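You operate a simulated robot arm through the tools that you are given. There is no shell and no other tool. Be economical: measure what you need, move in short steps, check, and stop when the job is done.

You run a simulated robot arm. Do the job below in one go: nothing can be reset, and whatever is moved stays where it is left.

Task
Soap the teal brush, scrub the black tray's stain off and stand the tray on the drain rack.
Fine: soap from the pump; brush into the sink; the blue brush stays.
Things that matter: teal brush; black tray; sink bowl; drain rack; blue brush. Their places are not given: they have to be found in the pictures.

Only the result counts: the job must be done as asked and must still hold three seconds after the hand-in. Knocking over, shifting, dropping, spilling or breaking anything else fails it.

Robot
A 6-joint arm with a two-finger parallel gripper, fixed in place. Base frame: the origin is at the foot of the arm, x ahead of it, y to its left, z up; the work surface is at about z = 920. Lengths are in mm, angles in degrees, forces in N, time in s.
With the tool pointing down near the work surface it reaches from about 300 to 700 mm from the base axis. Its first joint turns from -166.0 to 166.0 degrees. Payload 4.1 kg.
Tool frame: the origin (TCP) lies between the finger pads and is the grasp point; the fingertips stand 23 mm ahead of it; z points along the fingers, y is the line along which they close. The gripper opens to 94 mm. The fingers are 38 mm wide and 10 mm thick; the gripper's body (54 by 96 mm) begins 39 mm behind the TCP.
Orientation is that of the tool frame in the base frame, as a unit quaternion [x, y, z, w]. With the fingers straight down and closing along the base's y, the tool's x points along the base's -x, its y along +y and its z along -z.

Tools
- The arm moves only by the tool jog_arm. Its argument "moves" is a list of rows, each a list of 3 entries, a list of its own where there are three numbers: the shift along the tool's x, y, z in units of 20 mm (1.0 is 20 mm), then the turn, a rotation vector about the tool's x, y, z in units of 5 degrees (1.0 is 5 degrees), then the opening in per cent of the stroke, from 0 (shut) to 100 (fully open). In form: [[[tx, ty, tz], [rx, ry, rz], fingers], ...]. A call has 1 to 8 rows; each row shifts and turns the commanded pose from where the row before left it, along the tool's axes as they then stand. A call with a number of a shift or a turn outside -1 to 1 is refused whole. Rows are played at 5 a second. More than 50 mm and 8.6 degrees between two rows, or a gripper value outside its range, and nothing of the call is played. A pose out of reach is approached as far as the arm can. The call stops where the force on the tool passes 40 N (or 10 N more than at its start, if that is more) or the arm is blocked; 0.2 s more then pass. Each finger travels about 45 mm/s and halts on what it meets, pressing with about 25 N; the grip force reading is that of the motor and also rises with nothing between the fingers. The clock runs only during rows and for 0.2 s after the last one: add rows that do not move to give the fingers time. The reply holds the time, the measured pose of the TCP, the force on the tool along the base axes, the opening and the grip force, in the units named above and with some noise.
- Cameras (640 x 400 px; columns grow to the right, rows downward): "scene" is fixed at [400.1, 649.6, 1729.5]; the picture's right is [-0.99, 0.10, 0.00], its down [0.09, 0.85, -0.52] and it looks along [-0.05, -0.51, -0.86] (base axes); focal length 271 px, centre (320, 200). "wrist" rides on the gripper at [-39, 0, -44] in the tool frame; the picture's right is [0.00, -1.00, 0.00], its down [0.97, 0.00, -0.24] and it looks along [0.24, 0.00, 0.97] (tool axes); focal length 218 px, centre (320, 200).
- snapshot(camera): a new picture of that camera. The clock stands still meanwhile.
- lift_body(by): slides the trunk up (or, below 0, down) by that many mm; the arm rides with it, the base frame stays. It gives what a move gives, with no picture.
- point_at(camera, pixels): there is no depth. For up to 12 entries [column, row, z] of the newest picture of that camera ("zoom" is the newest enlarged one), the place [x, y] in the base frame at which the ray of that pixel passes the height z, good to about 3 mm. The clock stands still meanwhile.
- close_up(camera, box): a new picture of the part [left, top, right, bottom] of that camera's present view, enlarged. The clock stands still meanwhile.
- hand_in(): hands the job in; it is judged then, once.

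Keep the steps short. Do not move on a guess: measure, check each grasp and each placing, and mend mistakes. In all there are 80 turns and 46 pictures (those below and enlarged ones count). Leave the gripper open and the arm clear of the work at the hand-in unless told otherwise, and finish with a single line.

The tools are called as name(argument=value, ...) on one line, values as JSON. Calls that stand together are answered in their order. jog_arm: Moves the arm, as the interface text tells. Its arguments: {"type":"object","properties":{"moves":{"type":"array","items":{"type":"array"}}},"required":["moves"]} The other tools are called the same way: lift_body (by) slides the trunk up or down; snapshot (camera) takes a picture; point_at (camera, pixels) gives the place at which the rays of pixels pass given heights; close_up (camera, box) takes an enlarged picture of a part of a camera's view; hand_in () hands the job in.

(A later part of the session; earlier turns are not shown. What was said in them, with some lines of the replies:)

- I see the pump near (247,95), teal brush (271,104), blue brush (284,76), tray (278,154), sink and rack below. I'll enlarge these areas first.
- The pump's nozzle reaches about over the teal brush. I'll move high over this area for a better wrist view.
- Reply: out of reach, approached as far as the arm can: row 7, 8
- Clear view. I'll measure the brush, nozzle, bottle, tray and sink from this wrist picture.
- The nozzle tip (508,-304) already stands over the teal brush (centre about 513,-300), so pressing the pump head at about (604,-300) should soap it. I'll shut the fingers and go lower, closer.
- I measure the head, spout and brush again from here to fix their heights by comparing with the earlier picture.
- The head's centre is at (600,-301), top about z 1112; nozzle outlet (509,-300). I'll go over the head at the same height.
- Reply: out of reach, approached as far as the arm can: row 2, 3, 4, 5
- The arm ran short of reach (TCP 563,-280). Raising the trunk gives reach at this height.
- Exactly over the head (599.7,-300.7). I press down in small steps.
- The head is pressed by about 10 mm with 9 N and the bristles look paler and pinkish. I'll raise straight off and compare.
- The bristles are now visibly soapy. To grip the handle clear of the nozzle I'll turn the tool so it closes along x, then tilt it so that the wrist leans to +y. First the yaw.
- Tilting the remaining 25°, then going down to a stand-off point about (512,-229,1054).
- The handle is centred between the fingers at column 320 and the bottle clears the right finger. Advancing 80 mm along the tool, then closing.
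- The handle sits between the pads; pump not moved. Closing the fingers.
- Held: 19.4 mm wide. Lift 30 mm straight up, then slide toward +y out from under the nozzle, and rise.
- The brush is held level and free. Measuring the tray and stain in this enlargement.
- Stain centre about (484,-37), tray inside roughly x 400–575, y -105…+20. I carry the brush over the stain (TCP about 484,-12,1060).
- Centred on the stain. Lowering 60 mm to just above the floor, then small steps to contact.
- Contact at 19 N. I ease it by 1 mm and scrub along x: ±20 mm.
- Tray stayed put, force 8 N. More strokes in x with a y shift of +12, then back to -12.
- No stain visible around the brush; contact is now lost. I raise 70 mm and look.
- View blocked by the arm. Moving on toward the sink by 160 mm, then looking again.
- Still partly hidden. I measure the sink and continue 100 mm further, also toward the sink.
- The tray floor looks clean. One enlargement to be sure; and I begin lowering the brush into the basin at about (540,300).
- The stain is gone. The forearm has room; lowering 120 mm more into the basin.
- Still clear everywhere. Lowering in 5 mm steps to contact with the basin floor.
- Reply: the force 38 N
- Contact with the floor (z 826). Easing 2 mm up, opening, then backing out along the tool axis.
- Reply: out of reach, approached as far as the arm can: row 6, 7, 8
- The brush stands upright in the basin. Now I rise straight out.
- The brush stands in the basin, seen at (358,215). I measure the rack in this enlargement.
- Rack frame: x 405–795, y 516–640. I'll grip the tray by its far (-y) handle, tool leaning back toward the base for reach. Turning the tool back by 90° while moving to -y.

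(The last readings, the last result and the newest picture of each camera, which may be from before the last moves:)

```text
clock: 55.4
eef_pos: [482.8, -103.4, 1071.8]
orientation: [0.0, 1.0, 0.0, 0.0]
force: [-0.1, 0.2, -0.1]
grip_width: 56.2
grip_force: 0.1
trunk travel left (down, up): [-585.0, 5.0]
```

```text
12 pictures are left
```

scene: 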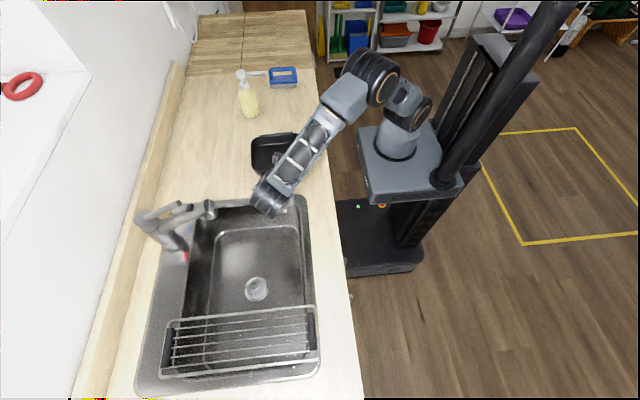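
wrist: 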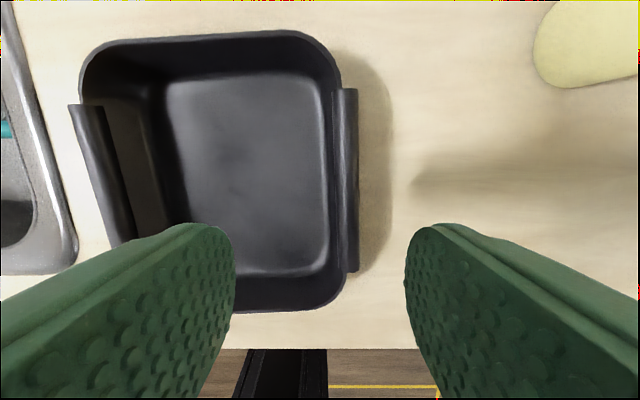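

The floor is clean. Measuring the handles and rim from here.

point_at(camera="wrist", pixels=[[335, 180, 965], [358, 180, 965], [345, 88, 965], [352, 272, 965], [328, 180, 965], [70, 105, 965], [105, 105, 965], [210, 36, 965], [240, 312, 965], [335, 180, 955], [358, 180, 955], [328, 180, 940]])

```text
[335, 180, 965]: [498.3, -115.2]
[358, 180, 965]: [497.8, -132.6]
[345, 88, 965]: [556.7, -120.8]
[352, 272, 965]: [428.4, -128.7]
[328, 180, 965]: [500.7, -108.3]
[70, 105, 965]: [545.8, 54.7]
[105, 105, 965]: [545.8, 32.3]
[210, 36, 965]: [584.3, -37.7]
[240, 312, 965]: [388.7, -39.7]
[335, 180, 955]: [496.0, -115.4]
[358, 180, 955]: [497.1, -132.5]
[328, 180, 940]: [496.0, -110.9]
```

Handle spans y -115…-133, top about z 965; tray centre about (487,-39). Tilting 25° and hovering at (490,-121) with the tips just above the rim.

jog_arm(moves=[[[-0.35, -0.44, 0], [0, -1, 0], 65], [[0, -0.44, 0], [0, -1, 0], 65], [[0, 0, 0], [0, -1, 0], 65], [[0, 0, 0], [0, -1, 0], 65], [[0, 0, 0], [0, -1, 0], 65], [[0.423, 0, 0.906], [0, 0, 0], 65], [[0.423, 0, 0.906], [0, 0, 0], 65], [[0.423, 0, 0.906], [0, 0, 0], 65]])

snapshot(camera="wrist")

```text
clock: 57.2
eef_pos: [488.2, -121.6, 1012.1]
orientation: [0.0, 0.976, 0.0, 0.216]
force: [0.2, 0.2, 0.0]
grip_width: 61.2
grip_force: 0.2
trunk travel left (down, up): [-585.0, 5.0]
```

```text
11 pictures are left
```

wrist: 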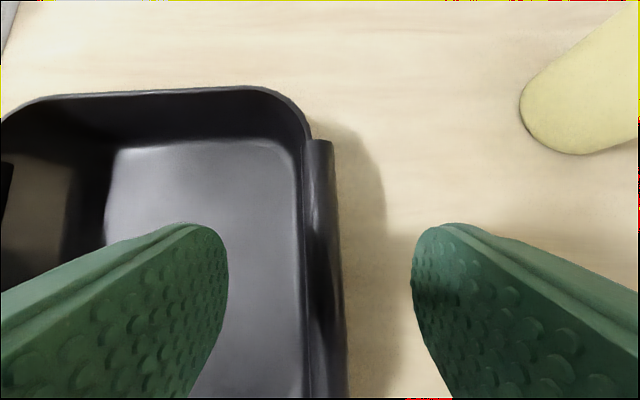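

The handle and wall sit well between the pads. Descending 52 mm and closing.

jog_arm(moves=[[[0.423, 0, 0.906], [0, 0, 0], 65], [[0.423, 0, 0.906], [0, 0, 0], 65], [[0.254, 0, 0.544], [0, 0, 0], 65], [[0, 0, 0], [0, 0, 0], 40], [[0, 0, 0], [0, 0, 0], 20], [[0, 0, 0], [0, 0, 0], 0], [[0, 0, 0], [0, 0, 0], 0], [[0, 0, 0], [0, 0, 0], 0]])

snapshot(camera="wrist")

```text
clock: 59.0
eef_pos: [488.7, -122.2, 960.7]
orientation: [0.0, 0.976, 0.0, 0.217]
force: [-1.3, -0.4, 4.6]
grip_width: 19.2
grip_force: 25.0
trunk travel left (down, up): [-585.0, 5.0]
```

```text
10 pictures are left
```

wrist: 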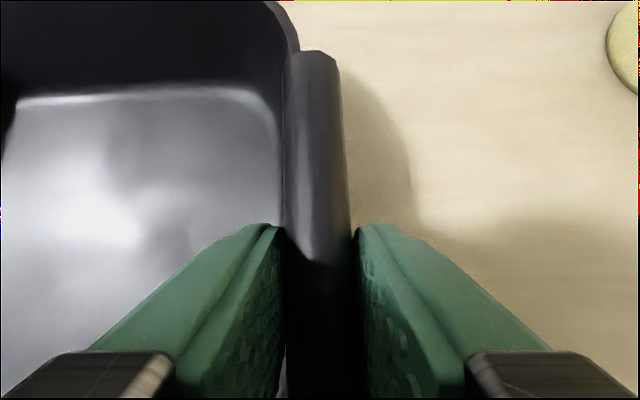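

Gripped at 19.2 mm. Lifting 60 mm and checking that the tray hangs level.

jog_arm(moves=[[[-0.423, 0, -0.906], [0, 0, 0], 0], [[-0.423, 0, -0.906], [0, 0, 0], 0], [[-0.423, 0, -0.906], [0, 0, 0], 0], [[0, 0, 0], [0, 0, 0], 0]])

close_up(camera="scene", box=[220, 90, 340, 190])

```text
clock: 60.0
eef_pos: [488.2, -121.7, 1020.7]
orientation: [-0.001, 0.976, 0.001, 0.217]
force: [0.4, -0.6, -1.6]
grip_width: 17.4
grip_force: 25.1
trunk travel left (down, up): [-585.0, 5.0]
```

```text
4.00 times, centred on (280, 140) of scene
```

zoom: 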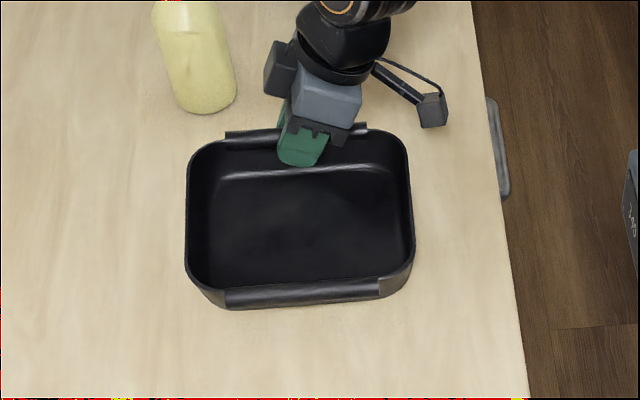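

The tray is up. Measuring whether the near handle is at the same height.

point_at(camera="zoom", pixels=[[230, 290, 1025], [378, 279, 1025], [230, 290, 1000], [378, 279, 1000], [226, 133, 1025], [366, 125, 1025], [300, 305, 980], [300, 305, 960]])

```text
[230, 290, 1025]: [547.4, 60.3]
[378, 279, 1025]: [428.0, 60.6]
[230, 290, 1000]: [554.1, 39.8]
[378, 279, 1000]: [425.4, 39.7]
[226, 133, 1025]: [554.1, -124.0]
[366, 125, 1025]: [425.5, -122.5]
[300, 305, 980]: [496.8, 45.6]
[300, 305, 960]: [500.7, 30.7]
```

Level (both handle edges agree with z≈1022). Raising 20 mm more and carrying toward +y.

jog_arm(moves=[[[-0.423, 0, -0.906], [0, 0, 0], 0], [[0, 1, 0], [0, 0, 0], 0], [[0, 1, 0], [0, 0, 0], 0], [[0, 1, 0], [0, 0, 0], 0], [[0, 1, 0], [0, 0, 0], 0], [[0, 1, 0], [0, 0, 0], 0], [[0, 1, 0], [0, 0, 0], 0], [[0, 1, 0], [0, 0, 0], 0]])

jog_arm(moves=[[[0, 1, 0], [0, 0, 0], 0], [[0, 1, 0], [0, 0, 0], 0], [[0, 1, 0], [0, 0, 0], 0], [[0, 1, 0], [0, 0, 0], 0], [[0, 1, 0], [0, 0, 0], 0], [[0, 1, 0], [0, 0, 0], 0], [[0, 1, 0], [0, 0, 0], 0], [[0, 1, 0], [0, 0, 0], 0]])

close_up(camera="scene", box=[120, 100, 420, 380])

```text
clock: 61.8
eef_pos: [487.6, 19.0, 1040.0]
orientation: [0.0, 0.976, 0.0, 0.217]
force: [-0.6, -0.5, -1.2]
grip_width: 17.5
grip_force: 25.2
trunk travel left (down, up): [-585.0, 5.0]
```

```text
clock: 63.6
eef_pos: [490.4, 178.3, 1039.7]
orientation: [0.001, 0.976, 0.0, 0.216]
force: [-1.0, 0.9, -1.0]
grip_width: 17.4
grip_force: 24.7
trunk travel left (down, up): [-585.0, 5.0]
```

```text
1.43 times, centred on (270, 240) of scene
```

zoom: 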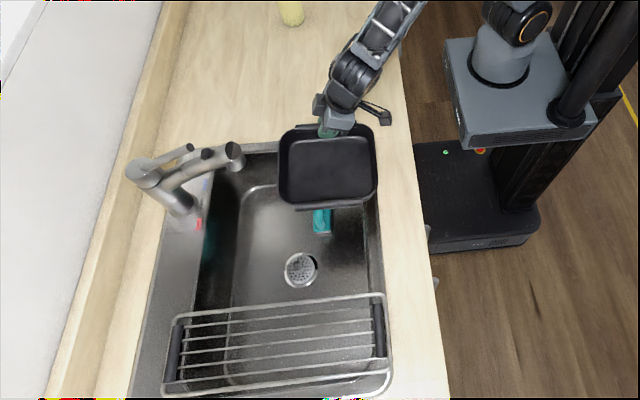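

The tray is held well, clear of the faucet. Carrying on +y by 280 mm.

jog_arm(moves=[[[0, 1, 0], [0, 0, 0], 0], [[0, 1, 0], [0, 0, 0], 0], [[0, 1, 0], [0, 0, 0], 0], [[0, 1, 0], [0, 0, 0], 0], [[0, 1, 0], [0, 0, 0], 0], [[0, 1, 0], [0, 0, 0], 0], [[0, 1, 0], [0, 0, 0], 0], [[0, 1, 0], [0, 0, 0], 0]])

jog_arm(moves=[[[0, 1, 0], [0, 0, 0], 0], [[0, 1, 0], [0, 0, 0], 0], [[0, 1, 0], [0, 0, 0], 0], [[0, 1, 0], [0, 0, 0], 0], [[0, 1, 0], [0, 0, 0], 0], [[0, 1, 0], [0, 0, 0], 0]])

```text
clock: 65.4
eef_pos: [487.3, 338.2, 1038.9]
orientation: [0.001, 0.976, 0.0, 0.216]
force: [-0.5, 0.3, -1.0]
grip_width: 17.4
grip_force: 25.0
trunk travel left (down, up): [-585.0, 5.0]
```

```text
clock: 66.8
eef_pos: [487.3, 458.8, 1039.5]
orientation: [0.0, 0.976, -0.001, 0.216]
force: [0.8, -0.3, -1.6]
grip_width: 17.6
grip_force: 24.6
trunk travel left (down, up): [-585.0, 5.0]
```

Within reach so far. Going to (520,493) above the rack and looking.

jog_arm(moves=[[[-0.75, 0.85, 0.35], [0, 0, 0], 0], [[-0.75, 0.85, 0.35], [0, 0, 0], 0], [[0, 0, 0], [0, 0, 0], 0]])

close_up(camera="scene", box=[120, 220, 400, 400])

snapshot(camera="wrist")

```text
clock: 67.6
eef_pos: [521.8, 493.6, 1041.8]
orientation: [0.0, 0.976, -0.001, 0.216]
force: [0.0, -0.1, -1.4]
grip_width: 17.6
grip_force: 25.2
trunk travel left (down, up): [-585.0, 5.0]
```

```text
2.22 times, centred on (260, 310) of scene
```

zoom: 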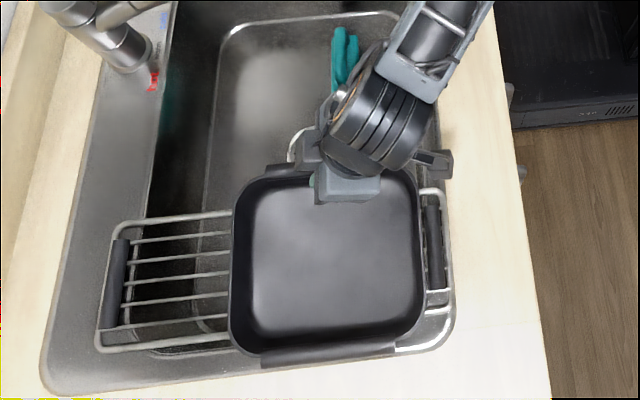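

```text
6 pictures are left
```

wrist: 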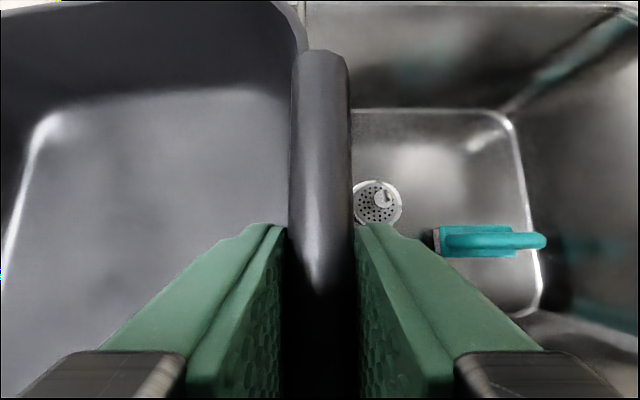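

The tray is over the rack (spans about x 425–617, y centre 578). Lowering slowly until contact.

jog_arm(moves=[[[0.423, 0, 0.906], [0, 0, 0], 0], [[0.423, 0, 0.906], [0, 0, 0], 0], [[0.106, 0, 0.227], [0, 0, 0], 0], [[0.106, 0, 0.227], [0, 0, 0], 0], [[0, 0, 0], [0, 0, 0], 0]])

```text
clock: 68.8
eef_pos: [521.4, 492.2, 990.0]
orientation: [0.0, 0.976, 0.0, 0.217]
force: [-0.8, 0.3, 0.4]
grip_width: 17.3
grip_force: 25.3
trunk travel left (down, up): [-585.0, 5.0]
```

jog_arm(moves=[[[0.063, 0, 0.136], [0, 0, 0], 0], [[0.063, 0, 0.136], [0, 0, 0], 0], [[0, 0, 0], [0, 0, 0], 0]])

```text
clock: 69.6
eef_pos: [521.4, 492.9, 982.9]
orientation: [0.0, 0.976, 0.0, 0.216]
force: [0.4, -0.4, 0.6]
grip_width: 17.5
grip_force: 24.7
trunk travel left (down, up): [-585.0, 5.0]
```

jog_arm(moves=[[[0.063, 0, 0.136], [0, 0, 0], 0], [[0.063, 0, 0.136], [0, 0, 0], 0], [[0, 0, 0], [0, 0, 0], 0]])

```text
clock: 70.4
eef_pos: [521.6, 492.7, 978.9]
orientation: [0.0, 0.976, 0.001, 0.217]
force: [0.8, -1.7, 5.8]
grip_width: 17.9
grip_force: 24.6
trunk travel left (down, up): [-585.0, 5.0]
```

Contact at about 6 N. A look before releasing.

close_up(camera="scene", box=[150, 270, 350, 400])

```text
3.08 times, centred on (250, 335) of scene
```

zoom: 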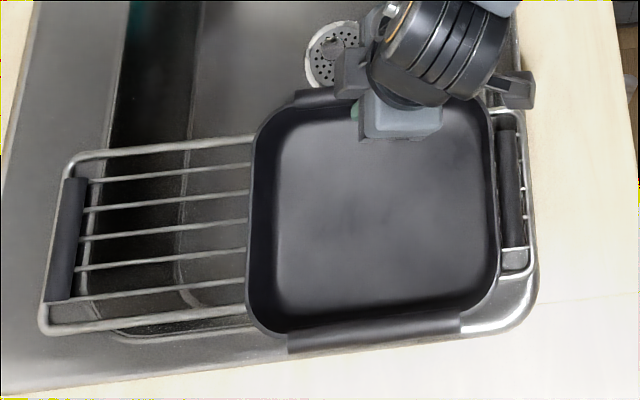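

It rests evenly on the rack. Opening slowly, then backing off straight up.

jog_arm(moves=[[[0, 0, 0], [0, 0, 0], 25], [[0, 0, 0], [0, 0, 0], 45], [[0, 0, 0], [0, 0, 0], 60], [[0, 0, 0], [0, 0, 0], 60], [[-0.423, 0, -0.906], [0, 0, 0], 60], [[-0.423, 0, -0.906], [0, 0, 0], 60], [[-0.423, 0, -0.906], [0, 0, 0], 60], [[-0.423, 0, -0.906], [0, 0, 0], 60]])

jog_arm(moves=[[[-0.423, 0, -0.906], [0, 0, 0], 100], [[0, -1, 0], [0, 0, 0], 100], [[0, -1, 0], [0, 0, 0], 100], [[0, -1, 0], [0, 0, 0], 100], [[0, -1, 0], [0, 0, 0], 100], [[0, -1, 0], [0, 0, 0], 100], [[0, -1, 0], [0, 0, 0], 100], [[0, -1, 0], [0, 0, 0], 100]])

jog_arm(moves=[[[1, -1, 0], [0, 0, 0], 100], [[1, -1, 0], [0, 0, 0], 100], [[1, -1, 0], [0, 0, 0], 100], [[0, -1, 0], [0, 0, 0], 100], [[0, -1, 0], [0, 0, 0], 100], [[0, 0, -1], [0, 0, 0], 100], [[0, 0, -1], [0, 0, 0], 100], [[0, 0, -1], [0, 0, 0], 100]])

snapshot(camera="scene")

close_up(camera="scene", box=[130, 190, 350, 400])

```text
clock: 72.2
eef_pos: [520.3, 492.1, 1059.1]
orientation: [0.0, 0.976, 0.0, 0.216]
force: [-0.2, 0.4, -0.2]
grip_width: 56.3
grip_force: 0.0
trunk travel left (down, up): [-585.0, 5.0]
```

```text
clock: 74.0
eef_pos: [521.2, 350.8, 1077.3]
orientation: [-0.001, 0.976, 0.0, 0.216]
force: [0.2, 0.7, 0.4]
grip_width: 93.9
grip_force: 0.0
trunk travel left (down, up): [-585.0, 5.0]
```

```text
clock: 75.8
eef_pos: [440.5, 252.7, 1107.3]
orientation: [0.0, 0.976, 0.0, 0.216]
force: [0.1, -0.3, 0.1]
grip_width: 93.7
grip_force: 0.0
trunk travel left (down, up): [-585.0, 5.0]
```

```text
4 pictures are left
```

scene: 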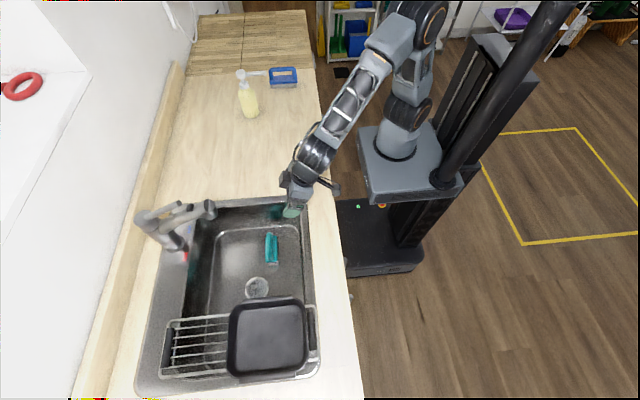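

```text
1.90 times, centred on (240, 295) of scene
```

zoom: 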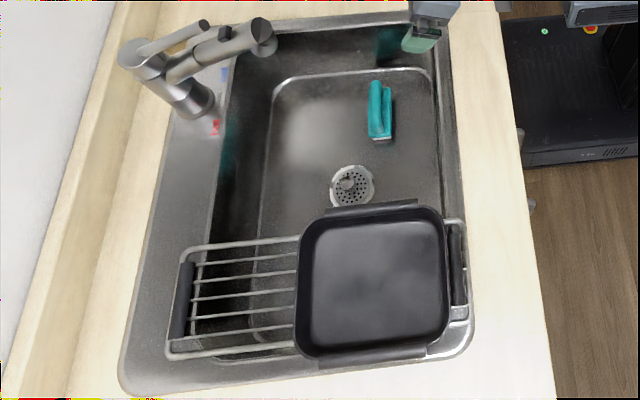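

Tray rests level on the rack, brush in the sink, pump and blue brush unmoved. Retreating the arm a little further up and back.

jog_arm(moves=[[[0, -1, -1], [0, 0, 0], 100], [[0, -1, -1], [0, 0, 0], 100], [[0, -1, -1], [0, 0, 0], 100], [[0, -1, -1], [0, 0, 0], 100], [[0, -1, -1], [0, 0, 0], 100], [[0, -1, -1], [0, 0, 0], 100], [[0, -1, 0], [0, 0, 0], 100]])

snapshot(camera="scene")

```text
clock: 77.4
eef_pos: [391.3, 111.8, 1214.8]
orientation: [0.0, 0.976, 0.0, 0.217]
force: [0.0, -1.1, 0.2]
grip_width: 94.0
grip_force: 0.1
trunk travel left (down, up): [-585.0, 5.0]
```

```text
2 pictures are left
```

scene: 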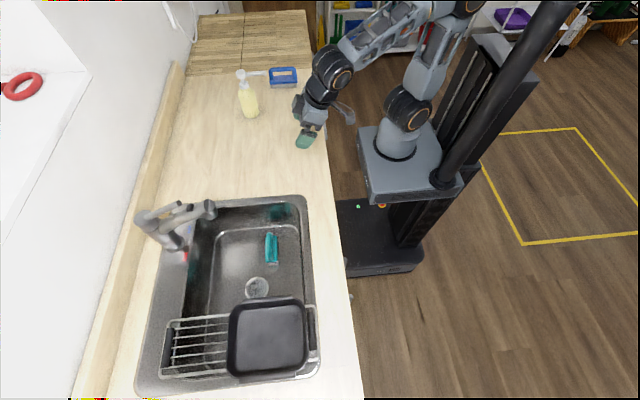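

Everything is in place, the gripper is open and the arm is clear. Handing in.

hand_in()

```text
The job is handed in.
```

The teal brush was soaped at the pump, the tray's stain is scrubbed off, the tray stands flat on the drain rack, the teal brush is in the sink, and the blue brush was not touched.
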